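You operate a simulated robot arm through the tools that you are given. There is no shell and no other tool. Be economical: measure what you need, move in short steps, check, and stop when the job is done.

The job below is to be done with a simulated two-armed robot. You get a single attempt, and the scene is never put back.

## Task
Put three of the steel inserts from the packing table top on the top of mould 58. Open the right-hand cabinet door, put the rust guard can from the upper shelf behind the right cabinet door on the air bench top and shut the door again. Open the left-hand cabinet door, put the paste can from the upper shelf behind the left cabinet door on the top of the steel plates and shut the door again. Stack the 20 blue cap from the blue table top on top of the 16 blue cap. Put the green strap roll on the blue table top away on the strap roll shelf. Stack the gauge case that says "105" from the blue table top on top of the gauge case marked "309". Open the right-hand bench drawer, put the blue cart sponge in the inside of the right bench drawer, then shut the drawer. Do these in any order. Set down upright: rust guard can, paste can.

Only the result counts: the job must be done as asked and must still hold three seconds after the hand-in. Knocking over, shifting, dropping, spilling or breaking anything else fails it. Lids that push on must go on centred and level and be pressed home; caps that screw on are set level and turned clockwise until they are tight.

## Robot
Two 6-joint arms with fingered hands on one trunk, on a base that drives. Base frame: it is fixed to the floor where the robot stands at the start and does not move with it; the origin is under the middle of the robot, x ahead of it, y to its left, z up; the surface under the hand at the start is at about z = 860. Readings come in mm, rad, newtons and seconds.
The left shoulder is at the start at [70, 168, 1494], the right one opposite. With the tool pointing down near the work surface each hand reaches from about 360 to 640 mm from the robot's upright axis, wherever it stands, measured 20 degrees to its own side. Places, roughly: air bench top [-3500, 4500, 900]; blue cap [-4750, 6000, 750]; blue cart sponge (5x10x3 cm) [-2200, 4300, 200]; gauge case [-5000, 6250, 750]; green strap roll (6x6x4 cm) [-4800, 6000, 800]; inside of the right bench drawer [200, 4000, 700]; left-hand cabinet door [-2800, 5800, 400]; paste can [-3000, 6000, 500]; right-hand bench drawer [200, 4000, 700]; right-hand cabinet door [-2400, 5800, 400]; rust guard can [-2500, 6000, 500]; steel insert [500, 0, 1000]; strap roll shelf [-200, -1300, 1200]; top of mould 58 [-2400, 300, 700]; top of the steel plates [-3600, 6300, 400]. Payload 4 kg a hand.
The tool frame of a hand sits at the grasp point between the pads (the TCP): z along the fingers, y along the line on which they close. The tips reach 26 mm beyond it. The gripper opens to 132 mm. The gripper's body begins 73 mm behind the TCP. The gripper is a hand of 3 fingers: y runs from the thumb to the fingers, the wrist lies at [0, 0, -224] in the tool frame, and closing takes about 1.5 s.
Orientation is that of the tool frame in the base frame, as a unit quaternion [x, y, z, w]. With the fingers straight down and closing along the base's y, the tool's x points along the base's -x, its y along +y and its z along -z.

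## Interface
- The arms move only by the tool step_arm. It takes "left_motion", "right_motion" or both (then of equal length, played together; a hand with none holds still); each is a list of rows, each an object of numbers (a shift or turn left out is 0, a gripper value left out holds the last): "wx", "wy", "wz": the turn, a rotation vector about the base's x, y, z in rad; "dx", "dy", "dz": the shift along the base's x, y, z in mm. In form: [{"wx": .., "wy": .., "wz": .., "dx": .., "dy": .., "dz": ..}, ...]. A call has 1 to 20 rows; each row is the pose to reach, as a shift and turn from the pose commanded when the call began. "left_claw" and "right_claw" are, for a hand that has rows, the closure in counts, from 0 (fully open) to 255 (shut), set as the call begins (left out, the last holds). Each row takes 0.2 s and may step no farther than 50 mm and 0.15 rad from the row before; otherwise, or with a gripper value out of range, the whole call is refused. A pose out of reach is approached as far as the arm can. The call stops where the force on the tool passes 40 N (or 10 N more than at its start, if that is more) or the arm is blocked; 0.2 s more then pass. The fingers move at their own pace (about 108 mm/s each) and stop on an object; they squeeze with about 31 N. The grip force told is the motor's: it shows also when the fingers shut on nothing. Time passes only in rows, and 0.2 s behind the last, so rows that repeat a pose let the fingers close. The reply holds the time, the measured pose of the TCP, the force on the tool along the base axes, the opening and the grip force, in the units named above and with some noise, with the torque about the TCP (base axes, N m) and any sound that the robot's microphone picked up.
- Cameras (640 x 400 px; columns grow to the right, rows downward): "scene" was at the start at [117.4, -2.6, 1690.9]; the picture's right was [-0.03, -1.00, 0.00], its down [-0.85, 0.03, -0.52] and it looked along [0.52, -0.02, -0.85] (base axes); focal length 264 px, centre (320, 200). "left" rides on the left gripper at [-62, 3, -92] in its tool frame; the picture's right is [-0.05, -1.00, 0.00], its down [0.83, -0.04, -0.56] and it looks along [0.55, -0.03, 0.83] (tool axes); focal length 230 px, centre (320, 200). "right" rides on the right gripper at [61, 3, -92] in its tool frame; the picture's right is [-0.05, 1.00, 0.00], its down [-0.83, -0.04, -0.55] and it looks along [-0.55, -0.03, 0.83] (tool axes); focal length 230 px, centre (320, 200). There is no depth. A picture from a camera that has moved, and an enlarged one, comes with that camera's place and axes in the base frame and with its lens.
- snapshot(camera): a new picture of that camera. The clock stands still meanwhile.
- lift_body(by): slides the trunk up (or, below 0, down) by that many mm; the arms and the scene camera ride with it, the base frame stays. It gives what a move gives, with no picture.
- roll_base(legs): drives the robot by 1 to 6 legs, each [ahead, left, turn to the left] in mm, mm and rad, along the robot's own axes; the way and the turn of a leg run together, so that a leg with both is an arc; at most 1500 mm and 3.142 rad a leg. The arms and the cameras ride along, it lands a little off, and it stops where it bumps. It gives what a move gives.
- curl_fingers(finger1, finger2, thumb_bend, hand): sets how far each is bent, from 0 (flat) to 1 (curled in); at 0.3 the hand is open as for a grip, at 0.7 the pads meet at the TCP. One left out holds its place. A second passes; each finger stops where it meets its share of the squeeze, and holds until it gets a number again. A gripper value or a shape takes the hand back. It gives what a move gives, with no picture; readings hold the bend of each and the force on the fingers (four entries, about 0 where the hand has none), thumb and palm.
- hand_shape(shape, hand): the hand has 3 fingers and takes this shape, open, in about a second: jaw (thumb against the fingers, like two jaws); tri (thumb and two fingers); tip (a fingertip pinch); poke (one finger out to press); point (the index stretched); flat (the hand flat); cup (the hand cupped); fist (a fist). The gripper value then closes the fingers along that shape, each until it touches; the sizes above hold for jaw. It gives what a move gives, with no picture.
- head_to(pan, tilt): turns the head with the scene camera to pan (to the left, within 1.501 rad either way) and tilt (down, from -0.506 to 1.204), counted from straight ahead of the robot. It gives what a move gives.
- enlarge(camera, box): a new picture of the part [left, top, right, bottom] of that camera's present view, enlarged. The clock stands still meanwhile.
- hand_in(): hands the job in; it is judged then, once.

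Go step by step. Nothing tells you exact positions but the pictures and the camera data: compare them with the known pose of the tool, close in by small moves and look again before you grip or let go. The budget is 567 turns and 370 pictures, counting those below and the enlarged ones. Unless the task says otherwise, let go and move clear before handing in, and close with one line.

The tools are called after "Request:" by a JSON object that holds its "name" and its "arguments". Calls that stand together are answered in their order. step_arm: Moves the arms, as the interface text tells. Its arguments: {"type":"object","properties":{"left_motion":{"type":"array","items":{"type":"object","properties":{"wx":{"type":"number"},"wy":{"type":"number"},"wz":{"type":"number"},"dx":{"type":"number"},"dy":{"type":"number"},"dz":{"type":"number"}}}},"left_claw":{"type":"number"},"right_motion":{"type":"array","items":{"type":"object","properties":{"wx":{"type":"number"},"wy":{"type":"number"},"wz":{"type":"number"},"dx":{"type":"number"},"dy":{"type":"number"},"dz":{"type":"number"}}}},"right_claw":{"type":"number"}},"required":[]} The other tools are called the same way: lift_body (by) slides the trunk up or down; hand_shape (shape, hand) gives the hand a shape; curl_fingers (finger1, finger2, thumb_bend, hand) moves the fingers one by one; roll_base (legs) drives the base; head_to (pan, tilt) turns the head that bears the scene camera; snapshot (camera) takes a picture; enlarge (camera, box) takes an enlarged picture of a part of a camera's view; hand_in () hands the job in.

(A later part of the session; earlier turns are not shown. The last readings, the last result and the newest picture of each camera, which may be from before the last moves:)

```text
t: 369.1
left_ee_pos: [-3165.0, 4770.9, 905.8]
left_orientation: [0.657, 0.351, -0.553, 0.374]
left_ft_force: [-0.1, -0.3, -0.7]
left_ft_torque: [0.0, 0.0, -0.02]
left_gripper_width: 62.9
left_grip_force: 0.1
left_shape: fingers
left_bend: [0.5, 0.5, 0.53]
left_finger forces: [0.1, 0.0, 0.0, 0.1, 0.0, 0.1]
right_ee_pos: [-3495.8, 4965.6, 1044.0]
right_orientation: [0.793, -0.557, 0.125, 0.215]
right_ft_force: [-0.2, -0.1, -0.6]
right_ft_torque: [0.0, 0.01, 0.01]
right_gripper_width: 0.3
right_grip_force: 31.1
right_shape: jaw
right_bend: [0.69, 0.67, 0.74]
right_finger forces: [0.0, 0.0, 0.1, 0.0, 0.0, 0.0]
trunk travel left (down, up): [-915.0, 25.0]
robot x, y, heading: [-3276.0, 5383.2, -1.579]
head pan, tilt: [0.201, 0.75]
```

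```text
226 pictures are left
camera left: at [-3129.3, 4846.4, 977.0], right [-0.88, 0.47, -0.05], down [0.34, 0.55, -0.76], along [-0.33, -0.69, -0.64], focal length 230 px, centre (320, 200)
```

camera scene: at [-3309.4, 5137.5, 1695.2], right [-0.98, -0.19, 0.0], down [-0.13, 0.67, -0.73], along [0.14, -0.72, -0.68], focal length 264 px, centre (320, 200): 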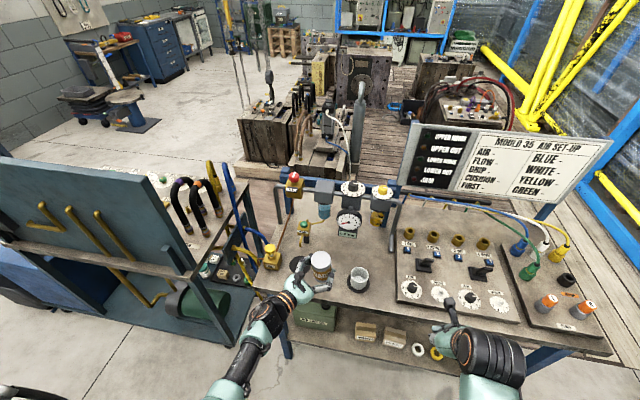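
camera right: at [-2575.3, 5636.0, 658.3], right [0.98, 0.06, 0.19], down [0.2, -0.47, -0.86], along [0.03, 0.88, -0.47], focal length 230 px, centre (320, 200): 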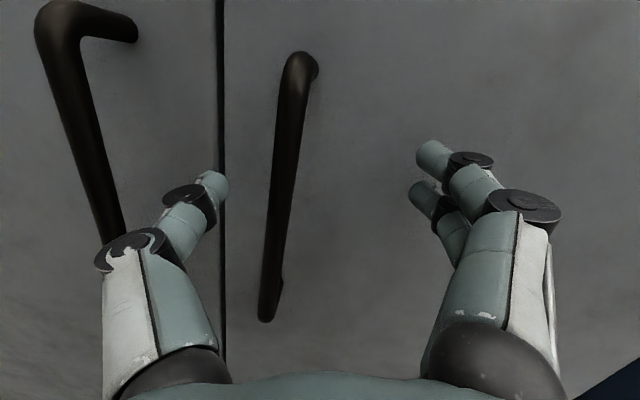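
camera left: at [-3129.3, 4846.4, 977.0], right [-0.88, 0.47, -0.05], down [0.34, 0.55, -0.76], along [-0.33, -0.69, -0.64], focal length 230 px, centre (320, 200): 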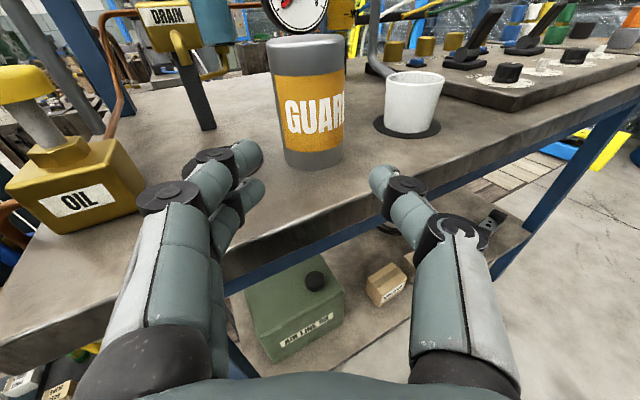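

The rust guard can stands on the air bench. Next the left cabinet door. I move to open floor, turn to face north, then come back in front of the cabinet.

Request:
{"name": "roll_base", "arguments": {"legs": [[-60, 0, 0], [0, -430, 0], [0, 0, 1.57], [0, 0, 1.58]]}}

Request:
{"name": "roll_base", "arguments": {"legs": [[-340, 0, 0], [0, -1000, 0]]}}

Request:
{"name": "head_to", "arguments": {"pan": 0, "tilt": 0.9}}

Request:
{"name": "snapshot", "arguments": {"camera": "scene"}}

```text
t: 379.9
left_ee_pos: [-3824.3, 6056.6, 905.7]
left_orientation: [-0.361, 0.651, 0.384, 0.545]
left_ft_force: [-0.2, 0.7, 0.4]
left_ft_torque: [0.02, 0.01, 0.0]
left_gripper_width: 62.7
left_grip_force: 0.0
left_shape: fingers
left_bend: [0.5, 0.5, 0.53]
left_finger forces: [0.0, 0.0, 0.0, 0.0, 0.1, 0.0]
right_ee_pos: [-3485.2, 5871.8, 1045.8]
right_orientation: [0.542, 0.802, 0.214, -0.13]
right_ft_force: [0.1, 0.1, -0.2]
right_ft_torque: [0.02, 0.0, 0.0]
right_gripper_width: 0.2
right_grip_force: 30.8
right_shape: jaw
right_bend: [0.69, 0.67, 0.74]
right_finger forces: [0.0, 0.1, 0.0, 0.0, 0.0, 0.1]
trunk travel left (down, up): [-915.0, 25.0]
robot x, y, heading: [-3693.2, 5448.9, 1.599]
head pan, tilt: [0.201, 0.75]
```

```text
t: 386.9
left_ee_pos: [-2795.6, 5738.2, 906.9]
left_orientation: [-0.354, 0.654, 0.377, 0.552]
left_ft_force: [0.7, 0.1, 0.6]
left_ft_torque: [0.01, 0.0, -0.03]
left_gripper_width: 62.8
left_grip_force: 0.1
left_shape: fingers
left_bend: [0.5, 0.5, 0.53]
left_finger forces: [0.0, 0.0, 0.0, 0.1, 0.1, 0.0]
right_ee_pos: [-2462.3, 5545.8, 1044.4]
right_orientation: [0.553, 0.795, 0.215, -0.125]
right_ft_force: [0.2, 0.1, 0.0]
right_ft_torque: [0.01, -0.02, -0.01]
right_gripper_width: 0.0
right_grip_force: 31.5
right_shape: jaw
right_bend: [0.69, 0.67, 0.74]
right_finger forces: [0.0, 0.0, 0.0, 0.1, 0.1, 0.0]
trunk travel left (down, up): [-915.0, 25.0]
robot x, y, heading: [-2683.4, 5131.2, 1.571]
head pan, tilt: [0.201, 0.75]
```

```text
t: 387.7
left_ee_pos: [-2793.7, 5738.5, 907.0]
left_orientation: [-0.353, 0.656, 0.377, 0.551]
left_ft_force: [0.2, -0.1, 0.0]
left_ft_torque: [0.0, -0.02, -0.03]
left_gripper_width: 62.7
left_grip_force: 0.1
left_shape: fingers
left_bend: [0.5, 0.5, 0.53]
left_finger forces: [0.1, 0.0, 0.1, 0.0, 0.0, 0.1]
right_ee_pos: [-2461.4, 5545.3, 1044.5]
right_orientation: [0.553, 0.795, 0.215, -0.127]
right_ft_force: [0.5, -0.8, 0.9]
right_ft_torque: [0.01, 0.02, -0.01]
right_gripper_width: 0.0
right_grip_force: 30.9
right_shape: jaw
right_bend: [0.69, 0.67, 0.74]
right_finger forces: [0.0, 0.0, 0.0, 0.0, 0.0, 0.0]
trunk travel left (down, up): [-915.0, 25.0]
robot x, y, heading: [-2678.5, 5127.6, 1.571]
head pan, tilt: [0.0, 0.901]
```

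```text
225 pictures are left
camera scene: at [-2680.3, 5252.5, 1674.7], right [1.0, 0.0, 0.0], down [0.0, -0.78, -0.62], along [0.0, 0.62, -0.78], focal length 264 px, centre (320, 200)
```

scene: 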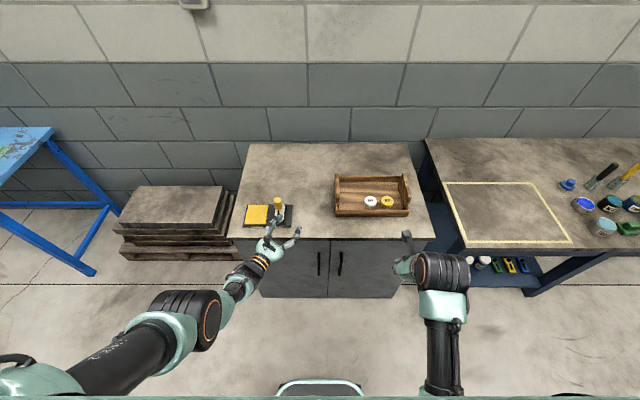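

Back off a little and shift right for the mirrored approach; then lower the trunk and prepare both hands.

Request:
{"name": "roll_base", "arguments": {"legs": [[-110, -125, 0]]}}

Request:
{"name": "lift_body", "arguments": {"by": -400}}

Request:
{"name": "step_arm", "arguments": {"left_motion": [{"wz": 0.12}, {"wz": 0.24}, {"wz": 0.36}, {"wz": 0.45}, {"wz": 0.45}, {"wz": 0.45}, {"wz": 0.45}, {"wz": 0.45}], "right_motion": [{"wx": 0.13, "dz": 0}, {"wx": 0.26, "dz": 0}, {"wx": 0.39}, {"wx": 0.52}, {"wx": 0.65}, {"wx": 0.78}, {"wx": 0.91}, {"wx": 1.04}], "left_claw": 60}}

Request:
{"name": "snapshot", "arguments": {"camera": "scene"}}

```text
t: 389.1
left_ee_pos: [-2668.5, 5629.8, 906.2]
left_orientation: [-0.354, 0.655, 0.376, 0.551]
left_ft_force: [-0.5, 0.9, 0.0]
left_ft_torque: [-0.01, -0.02, 0.0]
left_gripper_width: 62.4
left_grip_force: 0.0
left_shape: fingers
left_bend: [0.5, 0.5, 0.53]
left_finger forces: [0.0, 0.0, 0.0, 0.0, 0.0, 0.0]
right_ee_pos: [-2336.8, 5437.2, 1044.1]
right_orientation: [0.553, 0.795, 0.215, -0.125]
right_ft_force: [-0.5, -0.2, 0.2]
right_ft_torque: [-0.01, 0.01, 0.02]
right_gripper_width: 0.0
right_grip_force: 31.2
right_shape: jaw
right_bend: [0.69, 0.67, 0.74]
right_finger forces: [0.1, 0.1, 0.1, 0.1, 0.0, 0.0]
trunk travel left (down, up): [-915.0, 25.0]
robot x, y, heading: [-2552.5, 5015.8, 1.572]
head pan, tilt: [0.0, 0.901]
```

```text
t: 393.0
left_ee_pos: [-2667.3, 5627.8, 505.8]
left_orientation: [-0.353, 0.655, 0.377, 0.551]
left_ft_force: [-0.1, -0.3, 0.6]
left_ft_torque: [-0.02, 0.0, 0.02]
left_gripper_width: 62.8
left_grip_force: 0.1
left_shape: fingers
left_bend: [0.5, 0.5, 0.53]
left_finger forces: [0.0, 0.0, 0.0, 0.0, 0.1, 0.0]
right_ee_pos: [-2335.4, 5433.8, 645.6]
right_orientation: [0.554, 0.794, 0.215, -0.127]
right_ft_force: [-1.5, -0.6, -0.2]
right_ft_torque: [-0.03, -0.01, 0.0]
right_gripper_width: 0.0
right_grip_force: 30.8
right_shape: jaw
right_bend: [0.69, 0.67, 0.74]
right_finger forces: [0.0, 0.0, 0.1, 0.0, 0.1, 0.0]
trunk travel left (down, up): [-515.0, 425.0]
robot x, y, heading: [-2554.3, 5019.5, 1.569]
head pan, tilt: [0.0, 0.901]
```

```text
t: 394.8
left_ee_pos: [-2666.7, 5629.1, 506.6]
left_orientation: [-0.49, 0.56, 0.491, 0.453]
left_ft_force: [0.1, -0.2, -0.8]
left_ft_torque: [0.02, -0.04, 0.01]
left_gripper_width: 100.8
left_grip_force: 0.0
left_shape: jaw
left_bend: [0.62, 0.62, 0.59]
left_finger forces: [0.1, 0.0, 0.1, 0.0, 0.1, 0.0]
left hand out of reach, approached as far as the arm can: row 2, 3
right_ee_pos: [-2336.2, 5432.8, 644.2]
right_orientation: [0.418, 0.582, 0.582, -0.384]
right_ft_force: [0.4, 0.4, 0.1]
right_ft_torque: [-0.03, 0.04, 0.02]
right_gripper_width: 0.0
right_grip_force: 31.2
right_shape: jaw
right_bend: [0.69, 0.67, 0.74]
right_finger forces: [0.0, 0.1, 0.0, 0.1, 0.0, 0.0]
trunk travel left (down, up): [-515.0, 425.0]
robot x, y, heading: [-2551.6, 5016.1, 1.573]
head pan, tilt: [0.0, 0.901]
```

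```text
224 pictures are left
camera scene: at [-2553.7, 5142.2, 1274.7], right [1.0, 0.0, 0.0], down [0.0, -0.78, -0.62], along [0.0, 0.62, -0.78], focal length 264 px, centre (320, 200)
```

scene: 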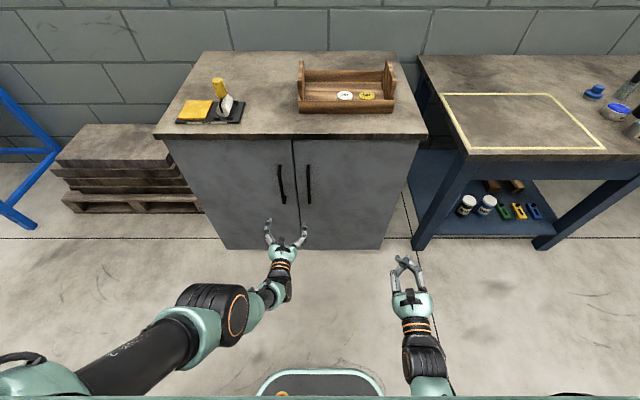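

Both hands forward. Lower 60, raise the left to handle height, and yaw the right hand left toward the centre.

Request:
{"name": "lift_body", "arguments": {"by": -60}}

Request:
{"name": "step_arm", "arguments": {"left_motion": [{"dz": 30}, {"dz": 60}, {"dz": 90, "dx": -5}, {"dz": 110, "dx": -12}, {"dz": 110, "dx": -12}], "right_motion": [{"wz": 0.1, "dx": -25, "dy": 10}, {"wz": 0.2, "dx": -50, "dy": 20}, {"wz": 0.3, "dx": -75, "dy": 30}, {"wz": 0.4, "dx": -100, "dy": 40}, {"wz": 0.5, "dx": -125, "dy": 50}]}}

Request:
{"name": "snapshot", "arguments": {"camera": "left"}}

```text
t: 395.8
left_ee_pos: [-2667.9, 5628.5, 446.0]
left_orientation: [-0.49, 0.559, 0.491, 0.454]
left_ft_force: [-0.4, -0.1, -0.4]
left_ft_torque: [0.01, 0.01, 0.02]
left_gripper_width: 101.2
left_grip_force: 0.1
left_shape: jaw
left_bend: [0.62, 0.62, 0.59]
left_finger forces: [0.1, 0.0, 0.0, 0.1, 0.1, 0.0]
right_ee_pos: [-2334.7, 5434.1, 584.4]
right_orientation: [0.417, 0.583, 0.582, -0.385]
right_ft_force: [-0.3, 0.3, 0.6]
right_ft_torque: [0.0, -0.02, 0.03]
right_gripper_width: 0.0
right_grip_force: 31.2
right_shape: jaw
right_bend: [0.69, 0.67, 0.74]
right_finger forces: [0.1, 0.1, 0.0, 0.0, 0.1, 0.0]
trunk travel left (down, up): [-455.0, 485.0]
robot x, y, heading: [-2553.9, 5015.2, 1.574]
head pan, tilt: [0.0, 0.901]
```

```text
t: 397.0
left_ee_pos: [-2696.6, 5634.4, 559.8]
left_orientation: [-0.478, 0.565, 0.504, 0.446]
left_ft_force: [0.4, 0.3, -0.3]
left_ft_torque: [0.0, -0.02, -0.02]
left_gripper_width: 101.2
left_grip_force: 0.0
left_shape: jaw
left_bend: [0.62, 0.62, 0.59]
left_finger forces: [0.1, 0.0, 0.0, 0.1, 0.0, 0.0]
left hand out of reach, approached as far as the arm can: row 1
right_ee_pos: [-2461.8, 5483.7, 582.9]
right_orientation: [0.26, 0.668, 0.467, -0.517]
right_ft_force: [-0.2, 0.1, -0.9]
right_ft_torque: [-0.02, 0.02, 0.01]
right_gripper_width: 0.0
right_grip_force: 31.3
right_shape: jaw
right_bend: [0.69, 0.67, 0.74]
right_finger forces: [0.0, 0.1, 0.0, 0.0, 0.0, 0.0]
trunk travel left (down, up): [-455.0, 485.0]
robot x, y, heading: [-2554.8, 5017.3, 1.571]
head pan, tilt: [0.0, 0.901]
```

```text
223 pictures are left
camera left: at [-2693.6, 5549.0, 629.6], right [1.0, -0.03, -0.09], down [-0.09, -0.63, -0.77], along [-0.03, 0.78, -0.63], focal length 230 px, centre (320, 200)
```

left: 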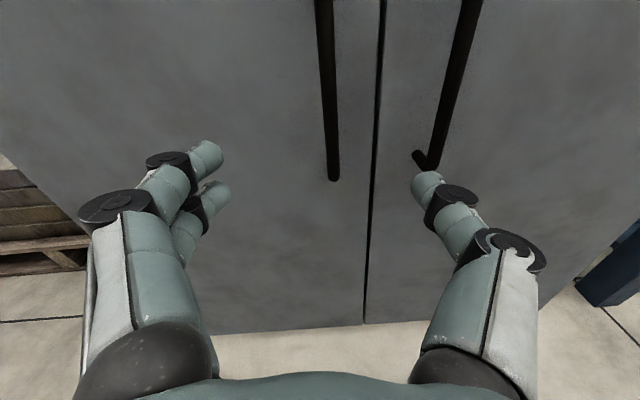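

Narrow the opening to 70 mm (to clear the other handle) and drive ahead 98.

Request:
{"name": "step_arm", "arguments": {"left_motion": [{"dx": 4}, {"dx": 6}], "left_claw": 118}}

Request:
{"name": "roll_base", "arguments": {"legs": [[97, 0, 0]]}}

Request:
{"name": "snapshot", "arguments": {"camera": "left"}}

```text
t: 397.6
left_ee_pos: [-2696.4, 5633.2, 557.5]
left_orientation: [-0.475, 0.568, 0.506, 0.442]
left_ft_force: [1.2, 0.2, 0.3]
left_ft_torque: [0.01, -0.03, 0.02]
left_gripper_width: 71.8
left_grip_force: 0.0
left_shape: jaw
left_bend: [0.72, 0.72, 0.7]
left_finger forces: [0.0, 0.0, 0.0, 0.1, 0.0, 0.1]
right_ee_pos: [-2459.9, 5483.7, 584.4]
right_orientation: [0.261, 0.668, 0.468, -0.517]
right_ft_force: [-0.4, 0.7, 0.2]
right_ft_torque: [-0.02, 0.04, 0.0]
right_gripper_width: 0.0
right_grip_force: 31.0
right_shape: jaw
right_bend: [0.69, 0.67, 0.74]
right_finger forces: [0.0, 0.0, 0.0, 0.0, 0.0, 0.0]
trunk travel left (down, up): [-455.0, 485.0]
robot x, y, heading: [-2557.2, 5016.1, 1.566]
head pan, tilt: [0.0, 0.901]
```

```text
t: 398.7
left_ee_pos: [-2696.5, 5729.6, 554.6]
left_orientation: [-0.476, 0.571, 0.504, 0.441]
left_ft_force: [0.0, 0.5, -0.2]
left_ft_torque: [0.04, 0.01, -0.04]
left_gripper_width: 71.6
left_grip_force: 0.2
left_shape: jaw
left_bend: [0.72, 0.72, 0.7]
left_finger forces: [0.0, 0.0, 0.1, 0.1, 0.0, 0.0]
right_ee_pos: [-2461.1, 5581.5, 583.3]
right_orientation: [0.261, 0.668, 0.469, -0.516]
right_ft_force: [-0.9, -0.3, 0.3]
right_ft_torque: [-0.02, -0.02, 0.03]
right_gripper_width: 0.0
right_grip_force: 30.9
right_shape: jaw
right_bend: [0.69, 0.67, 0.74]
right_finger forces: [0.0, 0.0, 0.1, 0.1, 0.0, 0.0]
trunk travel left (down, up): [-455.0, 485.0]
robot x, y, heading: [-2554.7, 5114.1, 1.57]
head pan, tilt: [0.0, 0.901]
```

```text
222 pictures are left
camera left: at [-2692.3, 5643.0, 623.7], right [0.99, -0.03, -0.1], down [-0.1, -0.64, -0.77], along [-0.04, 0.77, -0.64], focal length 230 px, centre (320, 200)
```

left: 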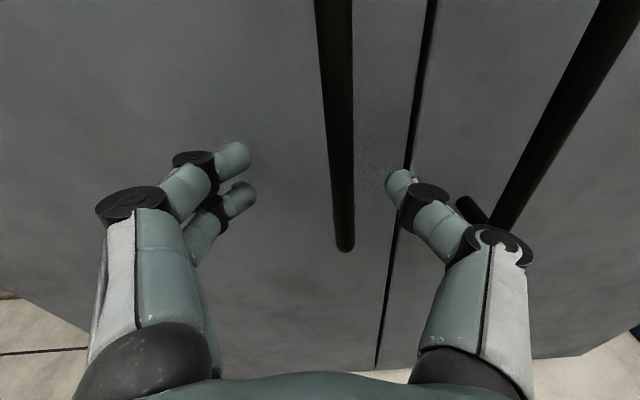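

Request:
{"name": "step_arm", "arguments": {"left_motion": [{"dz": 20, "dx": 5}, {"dz": 38, "dx": 8}]}}

Request:
{"name": "step_arm", "arguments": {"left_motion": [{}, {}, {}, {}, {}], "left_claw": 255}}

Request:
{"name": "snapshot", "arguments": {"camera": "left"}}

```text
t: 399.3
left_ee_pos: [-2706.7, 5734.4, 598.6]
left_orientation: [-0.459, 0.577, 0.52, 0.431]
left_ft_force: [0.3, -0.1, 0.1]
left_ft_torque: [0.01, -0.01, -0.03]
left_gripper_width: 71.6
left_grip_force: 0.0
left_shape: jaw
left_bend: [0.72, 0.72, 0.7]
left_finger forces: [0.1, 0.1, 0.0, 0.0, 0.1, 0.0]
right_ee_pos: [-2461.2, 5580.8, 584.0]
right_orientation: [0.261, 0.668, 0.469, -0.516]
right_ft_force: [-0.1, -0.3, 0.4]
right_ft_torque: [-0.03, -0.01, 0.04]
right_gripper_width: 0.0
right_grip_force: 31.3
right_shape: jaw
right_bend: [0.69, 0.67, 0.74]
right_finger forces: [0.0, 0.0, 0.0, 0.1, 0.0, 0.0]
trunk travel left (down, up): [-455.0, 485.0]
robot x, y, heading: [-2556.5, 5114.8, 1.571]
head pan, tilt: [0.0, 0.901]
```

```text
t: 400.5
left_ee_pos: [-2704.3, 5732.1, 596.6]
left_orientation: [-0.46, 0.578, 0.518, 0.431]
left_ft_force: [26.3, -0.3, 3.6]
left_ft_torque: [0.0, -0.31, -0.13]
left_gripper_width: 12.3
left_grip_force: 31.4
left_shape: jaw
left_bend: [0.67, 0.68, 0.75]
left_finger forces: [4.5, 4.2, 0.0, 0.1, 29.6, 0.0]
right_ee_pos: [-2458.1, 5581.6, 585.3]
right_orientation: [0.261, 0.667, 0.468, -0.517]
right_ft_force: [0.2, -0.2, -0.8]
right_ft_torque: [0.02, -0.04, 0.0]
right_gripper_width: 0.2
right_grip_force: 30.4
right_shape: jaw
right_bend: [0.69, 0.67, 0.74]
right_finger forces: [0.1, 0.0, 0.1, 0.1, 0.0, 0.1]
trunk travel left (down, up): [-455.0, 485.0]
robot x, y, heading: [-2557.7, 5111.9, 1.571]
head pan, tilt: [0.0, 0.901]
```

```text
221 pictures are left
camera left: at [-2697.4, 5645.3, 664.3], right [0.99, -0.03, -0.15], down [-0.14, -0.63, -0.77], along [-0.07, 0.78, -0.62], focal length 230 px, centre (320, 200)
```

left: 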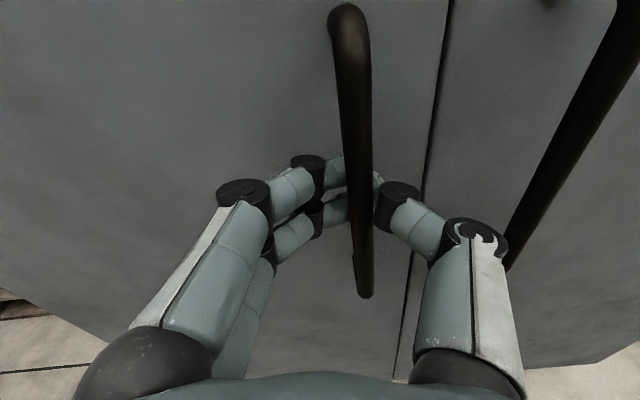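

Gripped. Pull along the mirrored arc.

Request:
{"name": "roll_base", "arguments": {"legs": [[-68, 19, 0], [-60, 31, 0]]}}

Request:
{"name": "snapshot", "arguments": {"camera": "scene"}}

```text
t: 402.1
left_ee_pos: [-2757.8, 5600.1, 591.5]
left_orientation: [-0.463, 0.578, 0.517, 0.429]
left_ft_force: [0.2, 0.4, 2.0]
left_ft_torque: [-0.01, -0.03, 0.03]
left_gripper_width: 6.6
left_grip_force: 30.6
left_shape: jaw
left_bend: [0.69, 0.69, 0.74]
left_finger forces: [0.0, 0.1, 0.0, 0.0, 2.3, 0.1]
right_ee_pos: [-2510.5, 5452.1, 586.0]
right_orientation: [0.26, 0.668, 0.468, -0.517]
right_ft_force: [-0.2, 0.0, 0.5]
right_ft_torque: [-0.01, -0.01, 0.01]
right_gripper_width: 0.0
right_grip_force: 30.8
right_shape: jaw
right_bend: [0.69, 0.67, 0.74]
right_finger forces: [0.0, 0.0, 0.0, 0.0, 0.1, 0.0]
trunk travel left (down, up): [-455.0, 485.0]
robot x, y, heading: [-2599.2, 4987.8, 1.564]
head pan, tilt: [0.0, 0.901]
```

```text
220 pictures are left
camera scene: at [-2604.1, 5109.9, 1214.8], right [1.0, 0.0, 0.0], down [0.0, -0.78, -0.62], along [0.0, 0.62, -0.78], focal length 264 px, centre (320, 200)
```

scene: 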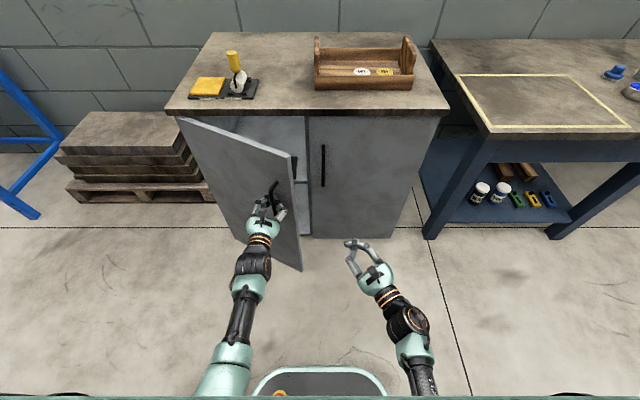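

Request:
{"name": "step_arm", "arguments": {"left_motion": [{"dy": -18, "dx": -14}, {"dy": -36, "dx": -28}, {"dy": -54, "dx": -44}, {"dy": -68, "dx": -62}]}}

Request:
{"name": "snapshot", "arguments": {"camera": "scene"}}

```text
t: 403.1
left_ee_pos: [-2820.1, 5532.9, 590.3]
left_orientation: [-0.463, 0.579, 0.516, 0.43]
left_ft_force: [-0.3, 0.0, 0.2]
left_ft_torque: [0.02, -0.03, 0.01]
left_gripper_width: 6.1
left_grip_force: 31.1
left_shape: jaw
left_bend: [0.69, 0.69, 0.74]
left_finger forces: [0.1, 0.0, 0.0, 0.0, 0.1, 0.0]
right_ee_pos: [-2509.3, 5452.0, 583.4]
right_orientation: [0.261, 0.667, 0.47, -0.516]
right_ft_force: [0.1, -0.4, -0.7]
right_ft_torque: [-0.01, 0.02, -0.01]
right_gripper_width: 0.0
right_grip_force: 30.9
right_shape: jaw
right_bend: [0.69, 0.67, 0.74]
right_finger forces: [0.0, 0.0, 0.0, 0.0, 0.1, 0.1]
trunk travel left (down, up): [-455.0, 485.0]
robot x, y, heading: [-2603.7, 4987.4, 1.568]
head pan, tilt: [0.0, 0.901]
```

```text
219 pictures are left
camera scene: at [-2604.1, 5110.6, 1214.7], right [1.0, 0.0, 0.0], down [0.0, -0.78, -0.62], along [0.0, 0.62, -0.78], focal length 264 px, centre (320, 200)
```

scene: 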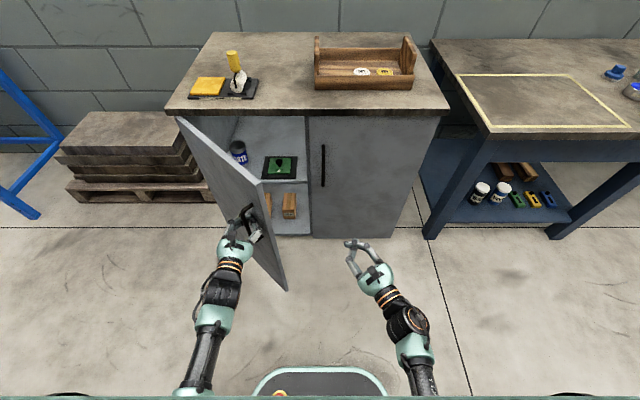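

Door ~48°; inside there is a can at the left and a green item on a tray. Pull further.

Request:
{"name": "step_arm", "arguments": {"left_motion": [{"dy": -12, "dx": -18}, {"dy": -24, "dx": -36}, {"dy": -34, "dx": -56}, {"dy": -42, "dx": -76}]}}

Request:
{"name": "snapshot", "arguments": {"camera": "scene"}}

```text
t: 404.1
left_ee_pos: [-2894.5, 5492.0, 591.0]
left_orientation: [-0.462, 0.58, 0.516, 0.429]
left_ft_force: [1.1, -0.3, 1.5]
left_ft_torque: [0.0, 0.02, 0.0]
left_gripper_width: 6.0
left_grip_force: 30.5
left_shape: jaw
left_bend: [0.69, 0.69, 0.74]
left_finger forces: [0.0, 0.1, 0.0, 0.0, 0.0, 0.0]
right_ee_pos: [-2510.7, 5452.5, 584.7]
right_orientation: [0.261, 0.668, 0.469, -0.516]
right_ft_force: [-0.2, 0.2, 0.2]
right_ft_torque: [0.02, 0.0, 0.02]
right_gripper_width: 0.0
right_grip_force: 31.2
right_shape: jaw
right_bend: [0.69, 0.67, 0.74]
right_finger forces: [0.1, 0.0, 0.0, 0.1, 0.0, 0.1]
trunk travel left (down, up): [-455.0, 485.0]
robot x, y, heading: [-2603.7, 4987.5, 1.572]
head pan, tilt: [0.0, 0.901]
```

```text
218 pictures are left
camera scene: at [-2604.1, 5110.7, 1214.7], right [1.0, 0.0, 0.0], down [0.0, -0.78, -0.62], along [0.0, 0.62, -0.78], focal length 264 px, centre (320, 200)
```

scene: 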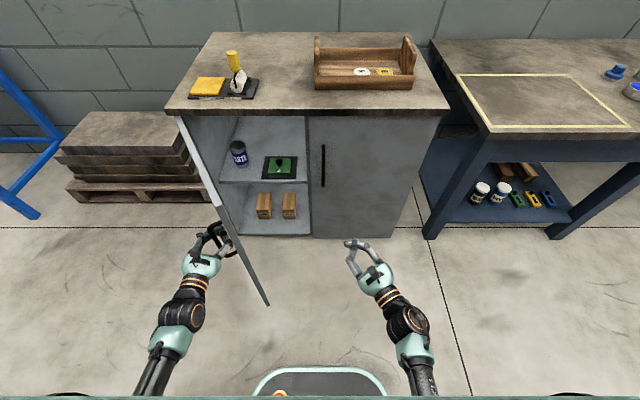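

Request:
{"name": "step_arm", "arguments": {"left_motion": [{"dy": -6, "dx": -20}, {"dy": -12, "dx": -42}, {"dy": -14, "dx": -66}]}}

Request:
{"name": "snapshot", "arguments": {"camera": "scene"}}

```text
t: 404.9
left_ee_pos: [-2961.1, 5477.7, 591.4]
left_orientation: [-0.462, 0.579, 0.517, 0.429]
left_ft_force: [-0.8, -0.2, -1.1]
left_ft_torque: [-0.03, 0.01, -0.02]
left_gripper_width: 5.9
left_grip_force: 31.7
left_shape: jaw
left_bend: [0.69, 0.69, 0.74]
left_finger forces: [0.1, 0.1, 0.0, 0.0, 0.0, 0.0]
right_ee_pos: [-2511.5, 5453.7, 583.9]
right_orientation: [0.26, 0.668, 0.469, -0.516]
right_ft_force: [0.8, 0.3, 0.1]
right_ft_torque: [0.0, 0.02, 0.01]
right_gripper_width: 0.0
right_grip_force: 31.3
right_shape: jaw
right_bend: [0.69, 0.67, 0.74]
right_finger forces: [0.0, 0.0, 0.0, 0.0, 0.1, 0.0]
trunk travel left (down, up): [-455.0, 485.0]
robot x, y, heading: [-2602.0, 4984.7, 1.571]
head pan, tilt: [0.0, 0.901]
```

```text
217 pictures are left
camera scene: at [-2604.3, 5110.8, 1214.7], right [1.0, 0.0, 0.0], down [0.0, -0.78, -0.62], along [0.0, 0.62, -0.78], focal length 264 px, centre (320, 200)
```

scene: 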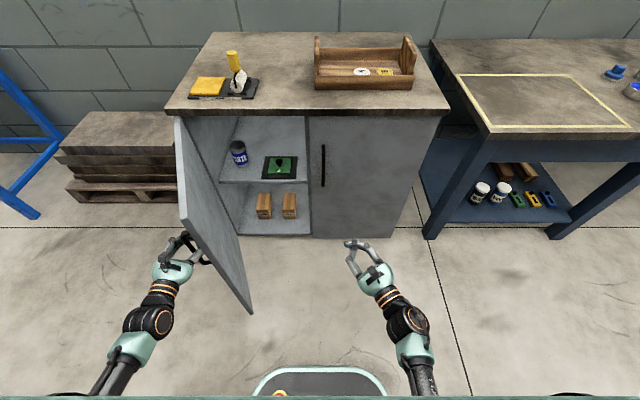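

Door is ~88° open. Open the left hand and see whether it stays.

Request:
{"name": "step_arm", "arguments": {"left_motion": [{}, {}, {}, {}, {}, {}], "left_claw": 60}}

Request:
{"name": "snapshot", "arguments": {"camera": "scene"}}

```text
t: 406.3
left_ee_pos: [-2960.2, 5477.8, 591.3]
left_orientation: [-0.461, 0.58, 0.516, 0.429]
left_ft_force: [-1.1, -0.7, 0.2]
left_ft_torque: [-0.02, -0.03, 0.26]
left_gripper_width: 100.3
left_grip_force: 0.0
left_shape: jaw
left_bend: [0.63, 0.63, 0.62]
left_finger forces: [0.0, 0.0, 0.0, 0.0, 14.6, 0.0]
right_ee_pos: [-2510.5, 5452.6, 583.4]
right_orientation: [0.26, 0.668, 0.469, -0.516]
right_ft_force: [-1.4, -0.4, -0.6]
right_ft_torque: [-0.02, 0.0, 0.03]
right_gripper_width: 0.0
right_grip_force: 30.9
right_shape: jaw
right_bend: [0.69, 0.67, 0.74]
right_finger forces: [0.1, 0.0, 0.0, 0.1, 0.0, 0.0]
trunk travel left (down, up): [-455.0, 485.0]
robot x, y, heading: [-2601.0, 4988.3, 1.571]
head pan, tilt: [0.0, 0.901]
```

```text
216 pictures are left
camera scene: at [-2603.7, 5110.8, 1214.7], right [1.0, 0.0, 0.0], down [0.0, -0.78, -0.62], along [0.0, 0.62, -0.78], focal length 264 px, centre (320, 200)
```

scene: 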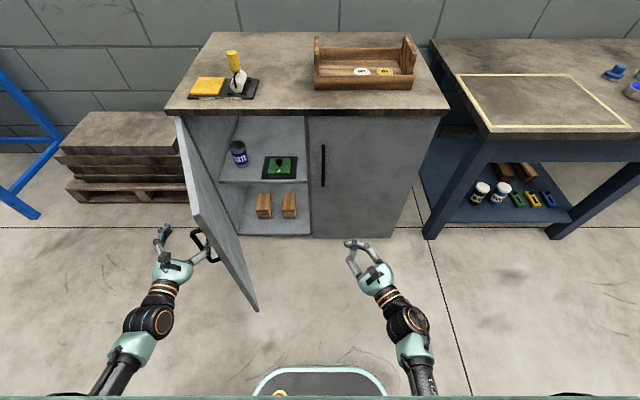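

It stays near 80°. Withdraw the left hand straight back from the handle.

Request:
{"name": "step_arm", "arguments": {"left_motion": [{"dy": -20}, {"dy": -40}, {"dy": -60}, {"dy": -75}]}}

Request:
{"name": "snapshot", "arguments": {"camera": "scene"}}

```text
t: 407.3
left_ee_pos: [-2960.1, 5403.2, 592.9]
left_orientation: [-0.463, 0.579, 0.517, 0.428]
left_ft_force: [0.5, 0.1, 0.2]
left_ft_torque: [-0.02, 0.02, -0.02]
left_gripper_width: 100.7
left_grip_force: 0.1
left_shape: jaw
left_bend: [0.63, 0.63, 0.59]
left_finger forces: [0.0, 0.0, 0.0, 0.1, 0.0, 0.1]
right_ee_pos: [-2510.1, 5451.9, 585.1]
right_orientation: [0.261, 0.667, 0.469, -0.516]
right_ft_force: [-0.2, 0.6, -0.6]
right_ft_torque: [-0.04, 0.0, 0.02]
right_gripper_width: 0.0
right_grip_force: 31.6
right_shape: jaw
right_bend: [0.69, 0.67, 0.74]
right_finger forces: [0.0, 0.0, 0.0, 0.0, 0.0, 0.1]
trunk travel left (down, up): [-455.0, 485.0]
robot x, y, heading: [-2603.3, 4984.3, 1.563]
head pan, tilt: [0.0, 0.901]
```

```text
215 pictures are left
camera scene: at [-2603.6, 5110.7, 1214.7], right [1.0, 0.0, 0.0], down [0.0, -0.78, -0.62], along [0.0, 0.62, -0.78], focal length 264 px, centre (320, 200)
```

scene: 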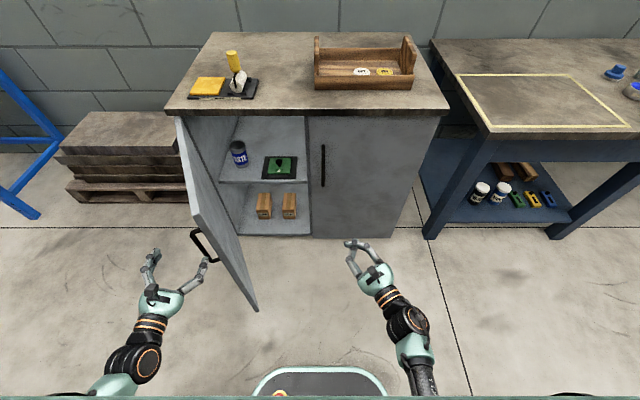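

The door stays open. Locate the PASTE can.

Request:
{"name": "enlarge", "arguments": {"camera": "scene", "box": [180, 100, 330, 220]}}

Request:
{"name": "snapshot", "arguments": {"camera": "right"}}

```text
3.33 times, centred on (255, 160) of scene
camera zoom: at [-2603.6, 5110.7, 1214.7], right [1.0, 0.0, 0.0], down [0.0, -0.78, -0.62], along [0.0, 0.62, -0.78], focal length 879 px, centre (537, 333)
```

zoom: 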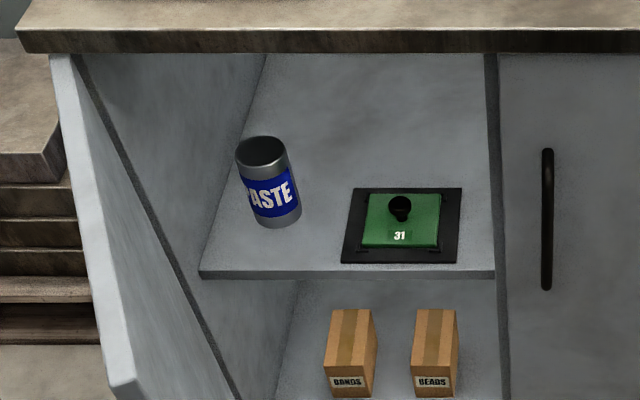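

```text
213 pictures are left
camera right: at [-2487.3, 5362.9, 645.0], right [0.85, 0.43, 0.31], down [0.49, -0.4, -0.78], along [-0.21, 0.81, -0.55], focal length 230 px, centre (320, 200)
```

right: 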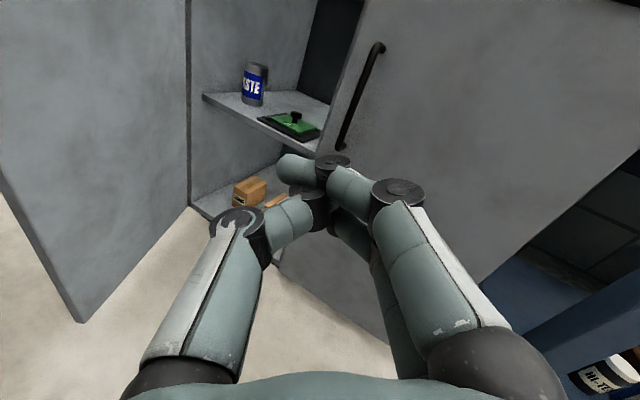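

PASTE can is at about (-2935, 5930), standing near the left wall. I'll take it with the right hand yawed left. First level that hand's roll and open it.

Request:
{"name": "step_arm", "arguments": {"right_motion": [{"wx": -0.056, "wy": 0.112}, {"wx": -0.111, "wy": 0.224}, {"wx": -0.167, "wy": 0.336}, {"wx": -0.167, "wy": 0.336}], "right_claw": 80}}

Request:
{"name": "snapshot", "arguments": {"camera": "right"}}

```text
t: 408.3
left_ee_pos: [-2961.0, 5403.2, 591.5]
left_orientation: [-0.463, 0.579, 0.517, 0.428]
left_ft_force: [0.0, 0.9, -0.5]
left_ft_torque: [0.04, 0.03, 0.04]
left_gripper_width: 100.6
left_grip_force: 0.0
left_shape: jaw
left_bend: [0.63, 0.63, 0.59]
left_finger forces: [0.0, 0.0, 0.0, 0.0, 0.1, 0.1]
right_ee_pos: [-2509.7, 5453.0, 584.8]
right_orientation: [0.378, 0.608, 0.361, -0.598]
right_ft_force: [-0.6, -0.2, -0.3]
right_ft_torque: [0.02, 0.03, -0.01]
right_gripper_width: 90.2
right_grip_force: 0.0
right_shape: jaw
right_bend: [0.69, 0.69, 0.65]
right_finger forces: [0.0, 0.0, 0.1, 0.1, 0.0, 0.0]
trunk travel left (down, up): [-455.0, 485.0]
robot x, y, heading: [-2602.3, 4988.3, 1.569]
head pan, tilt: [0.0, 0.901]
```

```text
212 pictures are left
camera right: at [-2465.9, 5373.6, 647.4], right [0.89, 0.45, -0.06], down [0.21, -0.54, -0.82], along [-0.4, 0.71, -0.57], focal length 230 px, centre (320, 200)
```

right: 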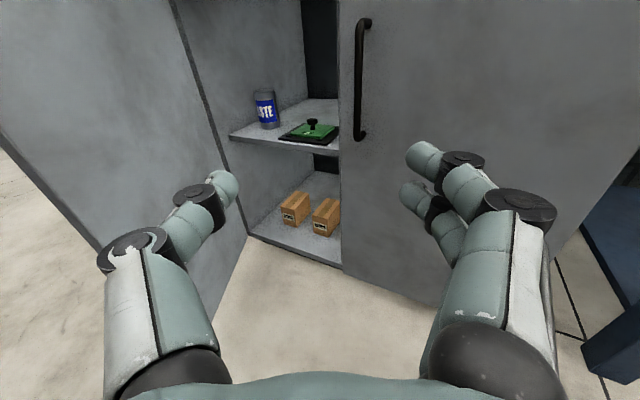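

Levelled. Move the base left 250, lower the trunk with the right hand raised relative, and look again.

Request:
{"name": "roll_base", "arguments": {"legs": [[0, 240, 0]]}}

Request:
{"name": "step_arm", "arguments": {"right_motion": [{"dz": 30, "dx": -10, "dy": 25}, {"dz": 60, "dx": -20, "dy": 50}, {"dz": 90, "dx": -30, "dy": 75}, {"dz": 100, "dx": -40, "dy": 100}]}}

Request:
{"name": "lift_body", "arguments": {"by": -200}}

Request:
{"name": "snapshot", "arguments": {"camera": "scene"}}

Request:
{"name": "snapshot", "arguments": {"camera": "right"}}

```text
t: 410.1
left_ee_pos: [-3204.7, 5403.1, 591.5]
left_orientation: [-0.463, 0.579, 0.516, 0.429]
left_ft_force: [0.2, -0.9, -0.8]
left_ft_torque: [0.01, 0.0, 0.01]
left_gripper_width: 100.4
left_grip_force: 0.0
left_shape: jaw
left_bend: [0.63, 0.63, 0.59]
left_finger forces: [0.1, 0.0, 0.1, 0.1, 0.0, 0.0]
right_ee_pos: [-2756.2, 5453.7, 584.8]
right_orientation: [0.377, 0.609, 0.361, -0.597]
right_ft_force: [-0.7, -0.2, -0.5]
right_ft_torque: [0.01, 0.04, -0.01]
right_gripper_width: 89.9
right_grip_force: 0.1
right_shape: jaw
right_bend: [0.69, 0.69, 0.65]
right_finger forces: [0.1, 0.0, 0.0, 0.1, 0.0, 0.0]
trunk travel left (down, up): [-455.0, 485.0]
robot x, y, heading: [-2846.0, 4987.8, 1.571]
head pan, tilt: [0.0, 0.901]
```

```text
t: 411.3
left_ee_pos: [-3205.4, 5402.4, 592.4]
left_orientation: [-0.463, 0.579, 0.516, 0.429]
left_ft_force: [-0.4, 0.1, 0.2]
left_ft_torque: [0.01, -0.01, 0.02]
left_gripper_width: 100.6
left_grip_force: 0.1
left_shape: jaw
left_bend: [0.63, 0.63, 0.59]
left_finger forces: [0.0, 0.0, 0.0, 0.0, 0.0, 0.0]
right_ee_pos: [-2776.9, 5543.5, 623.8]
right_orientation: [0.353, 0.639, 0.376, -0.571]
right_ft_force: [-0.5, -0.2, 0.6]
right_ft_torque: [0.0, -0.03, -0.01]
right_gripper_width: 90.3
right_grip_force: 0.1
right_shape: jaw
right_bend: [0.69, 0.69, 0.65]
right_finger forces: [0.0, 0.0, 0.1, 0.0, 0.0, 0.0]
right hand out of reach, approached as far as the arm can: row 2, 3, 4
trunk travel left (down, up): [-455.0, 485.0]
robot x, y, heading: [-2845.4, 4987.2, 1.57]
head pan, tilt: [0.0, 0.901]
stopped in row 4 (right hand): the arm was blocked; the commanded pose is now the measured one
```

```text
t: 413.5
left_ee_pos: [-3206.3, 5402.5, 393.1]
left_orientation: [-0.463, 0.579, 0.517, 0.428]
left_ft_force: [-0.4, -0.3, 1.0]
left_ft_torque: [-0.02, 0.03, 0.01]
left_gripper_width: 100.9
left_grip_force: 0.0
left_shape: jaw
left_bend: [0.63, 0.63, 0.59]
left_finger forces: [0.0, 0.0, 0.0, 0.1, 0.1, 0.0]
right_ee_pos: [-2778.2, 5544.1, 423.5]
right_orientation: [0.354, 0.639, 0.377, -0.57]
right_ft_force: [0.2, -0.1, 0.2]
right_ft_torque: [0.02, -0.01, 0.04]
right_gripper_width: 89.9
right_grip_force: 0.0
right_shape: jaw
right_bend: [0.69, 0.69, 0.65]
right_finger forces: [0.0, 0.1, 0.0, 0.0, 0.0, 0.1]
trunk travel left (down, up): [-255.0, 685.0]
robot x, y, heading: [-2847.3, 4985.6, 1.572]
head pan, tilt: [0.0, 0.901]
```

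```text
211 pictures are left
camera scene: at [-2848.5, 5111.0, 1014.7], right [1.0, 0.0, 0.0], down [0.0, -0.78, -0.62], along [0.0, 0.62, -0.78], focal length 264 px, centre (320, 200)
```

scene: 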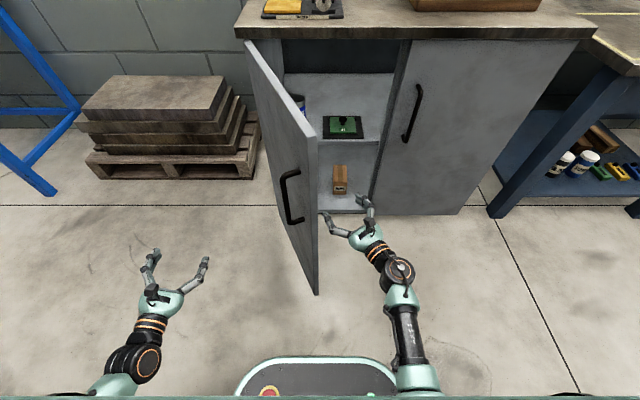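

```text
210 pictures are left
camera right: at [-2738.4, 5464.9, 491.4], right [0.89, 0.46, 0.02], down [0.3, -0.53, -0.79], along [-0.36, 0.71, -0.61], focal length 230 px, centre (320, 200)
```

right: 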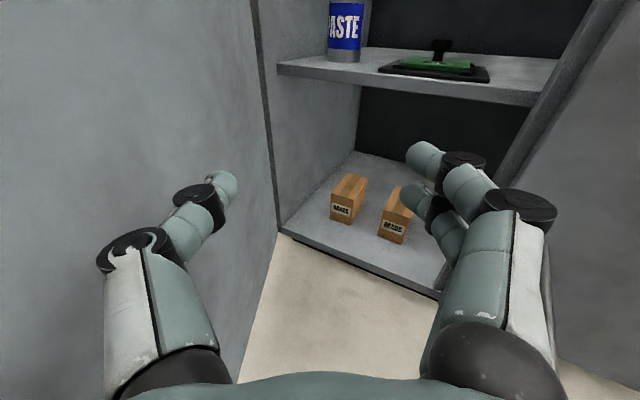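

The can is in reach along the yawed line. Raise the right hand to can mid-height and drive in.

Request:
{"name": "step_arm", "arguments": {"right_motion": [{"dz": 30, "dy": 10}, {"dz": 60, "dy": 20}]}}

Request:
{"name": "roll_base", "arguments": {"legs": [[120, 15, 0]]}}

Request:
{"name": "snapshot", "arguments": {"camera": "right"}}

Request:
{"name": "snapshot", "arguments": {"camera": "scene"}}

```text
t: 414.1
left_ee_pos: [-3205.7, 5403.6, 391.9]
left_orientation: [-0.462, 0.58, 0.517, 0.428]
left_ft_force: [-0.3, 0.7, 0.3]
left_ft_torque: [-0.02, -0.04, 0.0]
left_gripper_width: 101.0
left_grip_force: 0.1
left_shape: jaw
left_bend: [0.63, 0.63, 0.59]
left_finger forces: [0.0, 0.1, 0.0, 0.0, 0.1, 0.0]
right_ee_pos: [-2779.8, 5555.8, 428.8]
right_orientation: [0.346, 0.642, 0.385, -0.565]
right_ft_force: [-0.1, 0.4, 0.0]
right_ft_torque: [-0.02, -0.01, 0.0]
right_gripper_width: 90.4
right_grip_force: 0.0
right_shape: jaw
right_bend: [0.69, 0.69, 0.65]
right_finger forces: [0.0, 0.0, 0.0, 0.0, 0.1, 0.1]
right hand out of reach, approached as far as the arm can: row 1, 2
trunk travel left (down, up): [-255.0, 685.0]
robot x, y, heading: [-2845.1, 4985.4, 1.572]
head pan, tilt: [0.0, 0.901]
```

```text
t: 415.3
left_ee_pos: [-3219.4, 5521.0, 391.3]
left_orientation: [-0.462, 0.58, 0.516, 0.429]
left_ft_force: [0.5, 0.4, 0.2]
left_ft_torque: [0.01, 0.02, 0.01]
left_gripper_width: 100.9
left_grip_force: 0.0
left_shape: jaw
left_bend: [0.63, 0.63, 0.59]
left_finger forces: [0.0, 0.0, 0.0, 0.1, 0.0, 0.0]
right_ee_pos: [-2793.0, 5676.9, 432.2]
right_orientation: [0.345, 0.641, 0.387, -0.567]
right_ft_force: [0.1, -0.3, -0.6]
right_ft_torque: [-0.02, 0.01, -0.04]
right_gripper_width: 90.4
right_grip_force: 0.2
right_shape: jaw
right_bend: [0.69, 0.69, 0.65]
right_finger forces: [0.0, 0.0, 0.1, 0.0, 0.0, 0.0]
trunk travel left (down, up): [-255.0, 685.0]
robot x, y, heading: [-2864.6, 5103.9, 1.569]
head pan, tilt: [0.0, 0.901]
```

```text
209 pictures are left
camera right: at [-2756.0, 5595.9, 498.0], right [0.89, 0.46, 0.05], down [0.32, -0.51, -0.8], along [-0.34, 0.72, -0.6], focal length 230 px, centre (320, 200)
```

right: 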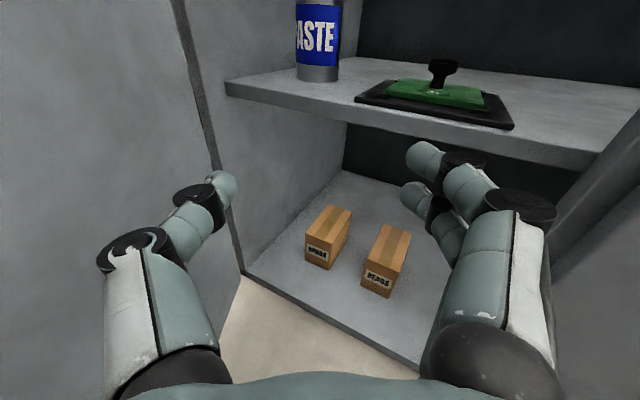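

```text
208 pictures are left
camera scene: at [-2863.2, 5229.3, 1014.6], right [1.0, 0.0, 0.0], down [0.0, -0.78, -0.62], along [0.0, 0.62, -0.78], focal length 264 px, centre (320, 200)
```

scene: 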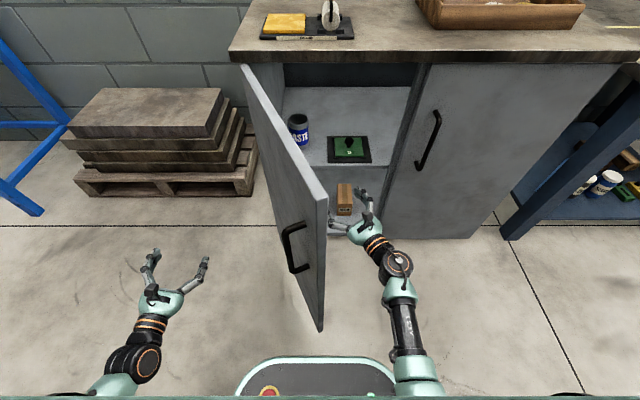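

Raise with the trunk instead (+58), then check.

Request:
{"name": "lift_body", "arguments": {"by": 62}}

Request:
{"name": "snapshot", "arguments": {"camera": "right"}}

```text
t: 416.4
left_ee_pos: [-3219.9, 5521.2, 453.5]
left_orientation: [-0.462, 0.58, 0.516, 0.429]
left_ft_force: [-0.3, -0.9, 0.4]
left_ft_torque: [-0.01, -0.01, 0.01]
left_gripper_width: 100.8
left_grip_force: 0.0
left_shape: jaw
left_bend: [0.63, 0.63, 0.59]
left_finger forces: [0.0, 0.0, 0.0, 0.1, 0.1, 0.0]
right_ee_pos: [-2792.7, 5675.8, 494.4]
right_orientation: [0.343, 0.642, 0.387, -0.566]
right_ft_force: [-0.1, -0.8, 0.5]
right_ft_torque: [0.03, 0.0, -0.05]
right_gripper_width: 90.4
right_grip_force: 0.0
right_shape: jaw
right_bend: [0.69, 0.69, 0.65]
right_finger forces: [0.1, 0.0, 0.1, 0.0, 0.1, 0.0]
trunk travel left (down, up): [-317.0, 623.0]
robot x, y, heading: [-2864.8, 5103.0, 1.571]
head pan, tilt: [0.0, 0.901]
```

```text
207 pictures are left
camera right: at [-2755.4, 5595.8, 559.9], right [0.89, 0.46, 0.06], down [0.32, -0.51, -0.8], along [-0.34, 0.72, -0.6], focal length 230 px, centre (320, 200)
```

right: 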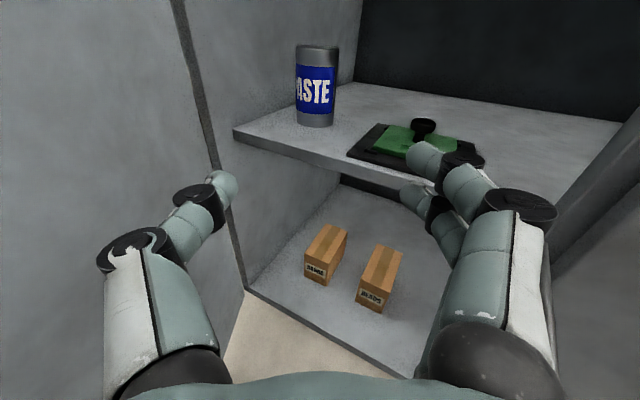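

Aligned with the can within ~5 mm. Drive in along the line.

Request:
{"name": "roll_base", "arguments": {"legs": [[122, 64, 0]]}}

Request:
{"name": "snapshot", "arguments": {"camera": "right"}}

Request:
{"name": "snapshot", "arguments": {"camera": "scene"}}

```text
t: 417.6
left_ee_pos: [-3256.8, 5617.2, 453.4]
left_orientation: [-0.455, 0.585, 0.511, 0.435]
left_ft_force: [-0.7, 0.0, 0.3]
left_ft_torque: [-0.04, -0.01, -0.01]
left_gripper_width: 101.0
left_grip_force: 0.1
left_shape: jaw
left_bend: [0.63, 0.63, 0.59]
left_finger forces: [0.1, 0.0, 0.0, 0.0, 0.1, 0.0]
right_ee_pos: [-2824.5, 5761.1, 493.9]
right_orientation: [0.351, 0.638, 0.395, -0.561]
right_ft_force: [0.5, -0.7, 0.7]
right_ft_torque: [-0.01, 0.0, -0.01]
right_gripper_width: 90.4
right_grip_force: 0.0
right_shape: jaw
right_bend: [0.68, 0.68, 0.65]
right_finger forces: [0.0, 0.1, 0.2, 0.0, 0.0, 0.0]
trunk travel left (down, up): [-317.0, 623.0]
robot x, y, heading: [-2911.1, 5187.2, 1.544]
head pan, tilt: [0.0, 0.901]
stopped in leg 1: the robot was blocked; the commanded pose is now the measured one
```

```text
206 pictures are left
camera right: at [-2789.6, 5680.0, 559.9], right [0.9, 0.44, 0.06], down [0.31, -0.52, -0.8], along [-0.32, 0.73, -0.6], focal length 230 px, centre (320, 200)
```

right: 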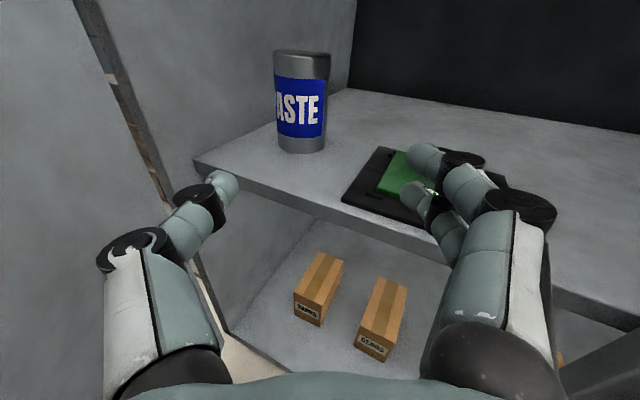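

```text
205 pictures are left
camera scene: at [-2906.7, 5315.7, 1076.7], right [1.0, -0.03, 0.0], down [-0.02, -0.78, -0.62], along [0.02, 0.62, -0.78], focal length 264 px, centre (320, 200)
```

scene: 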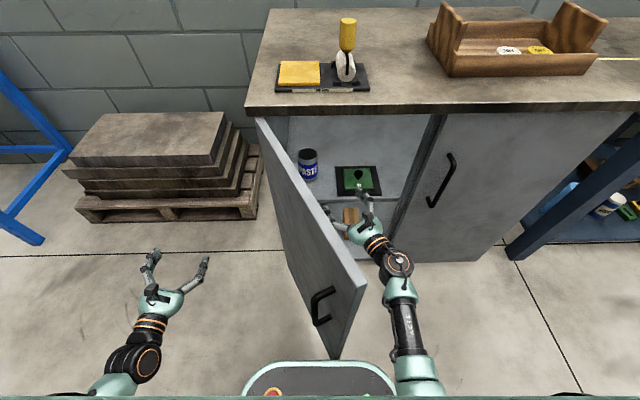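

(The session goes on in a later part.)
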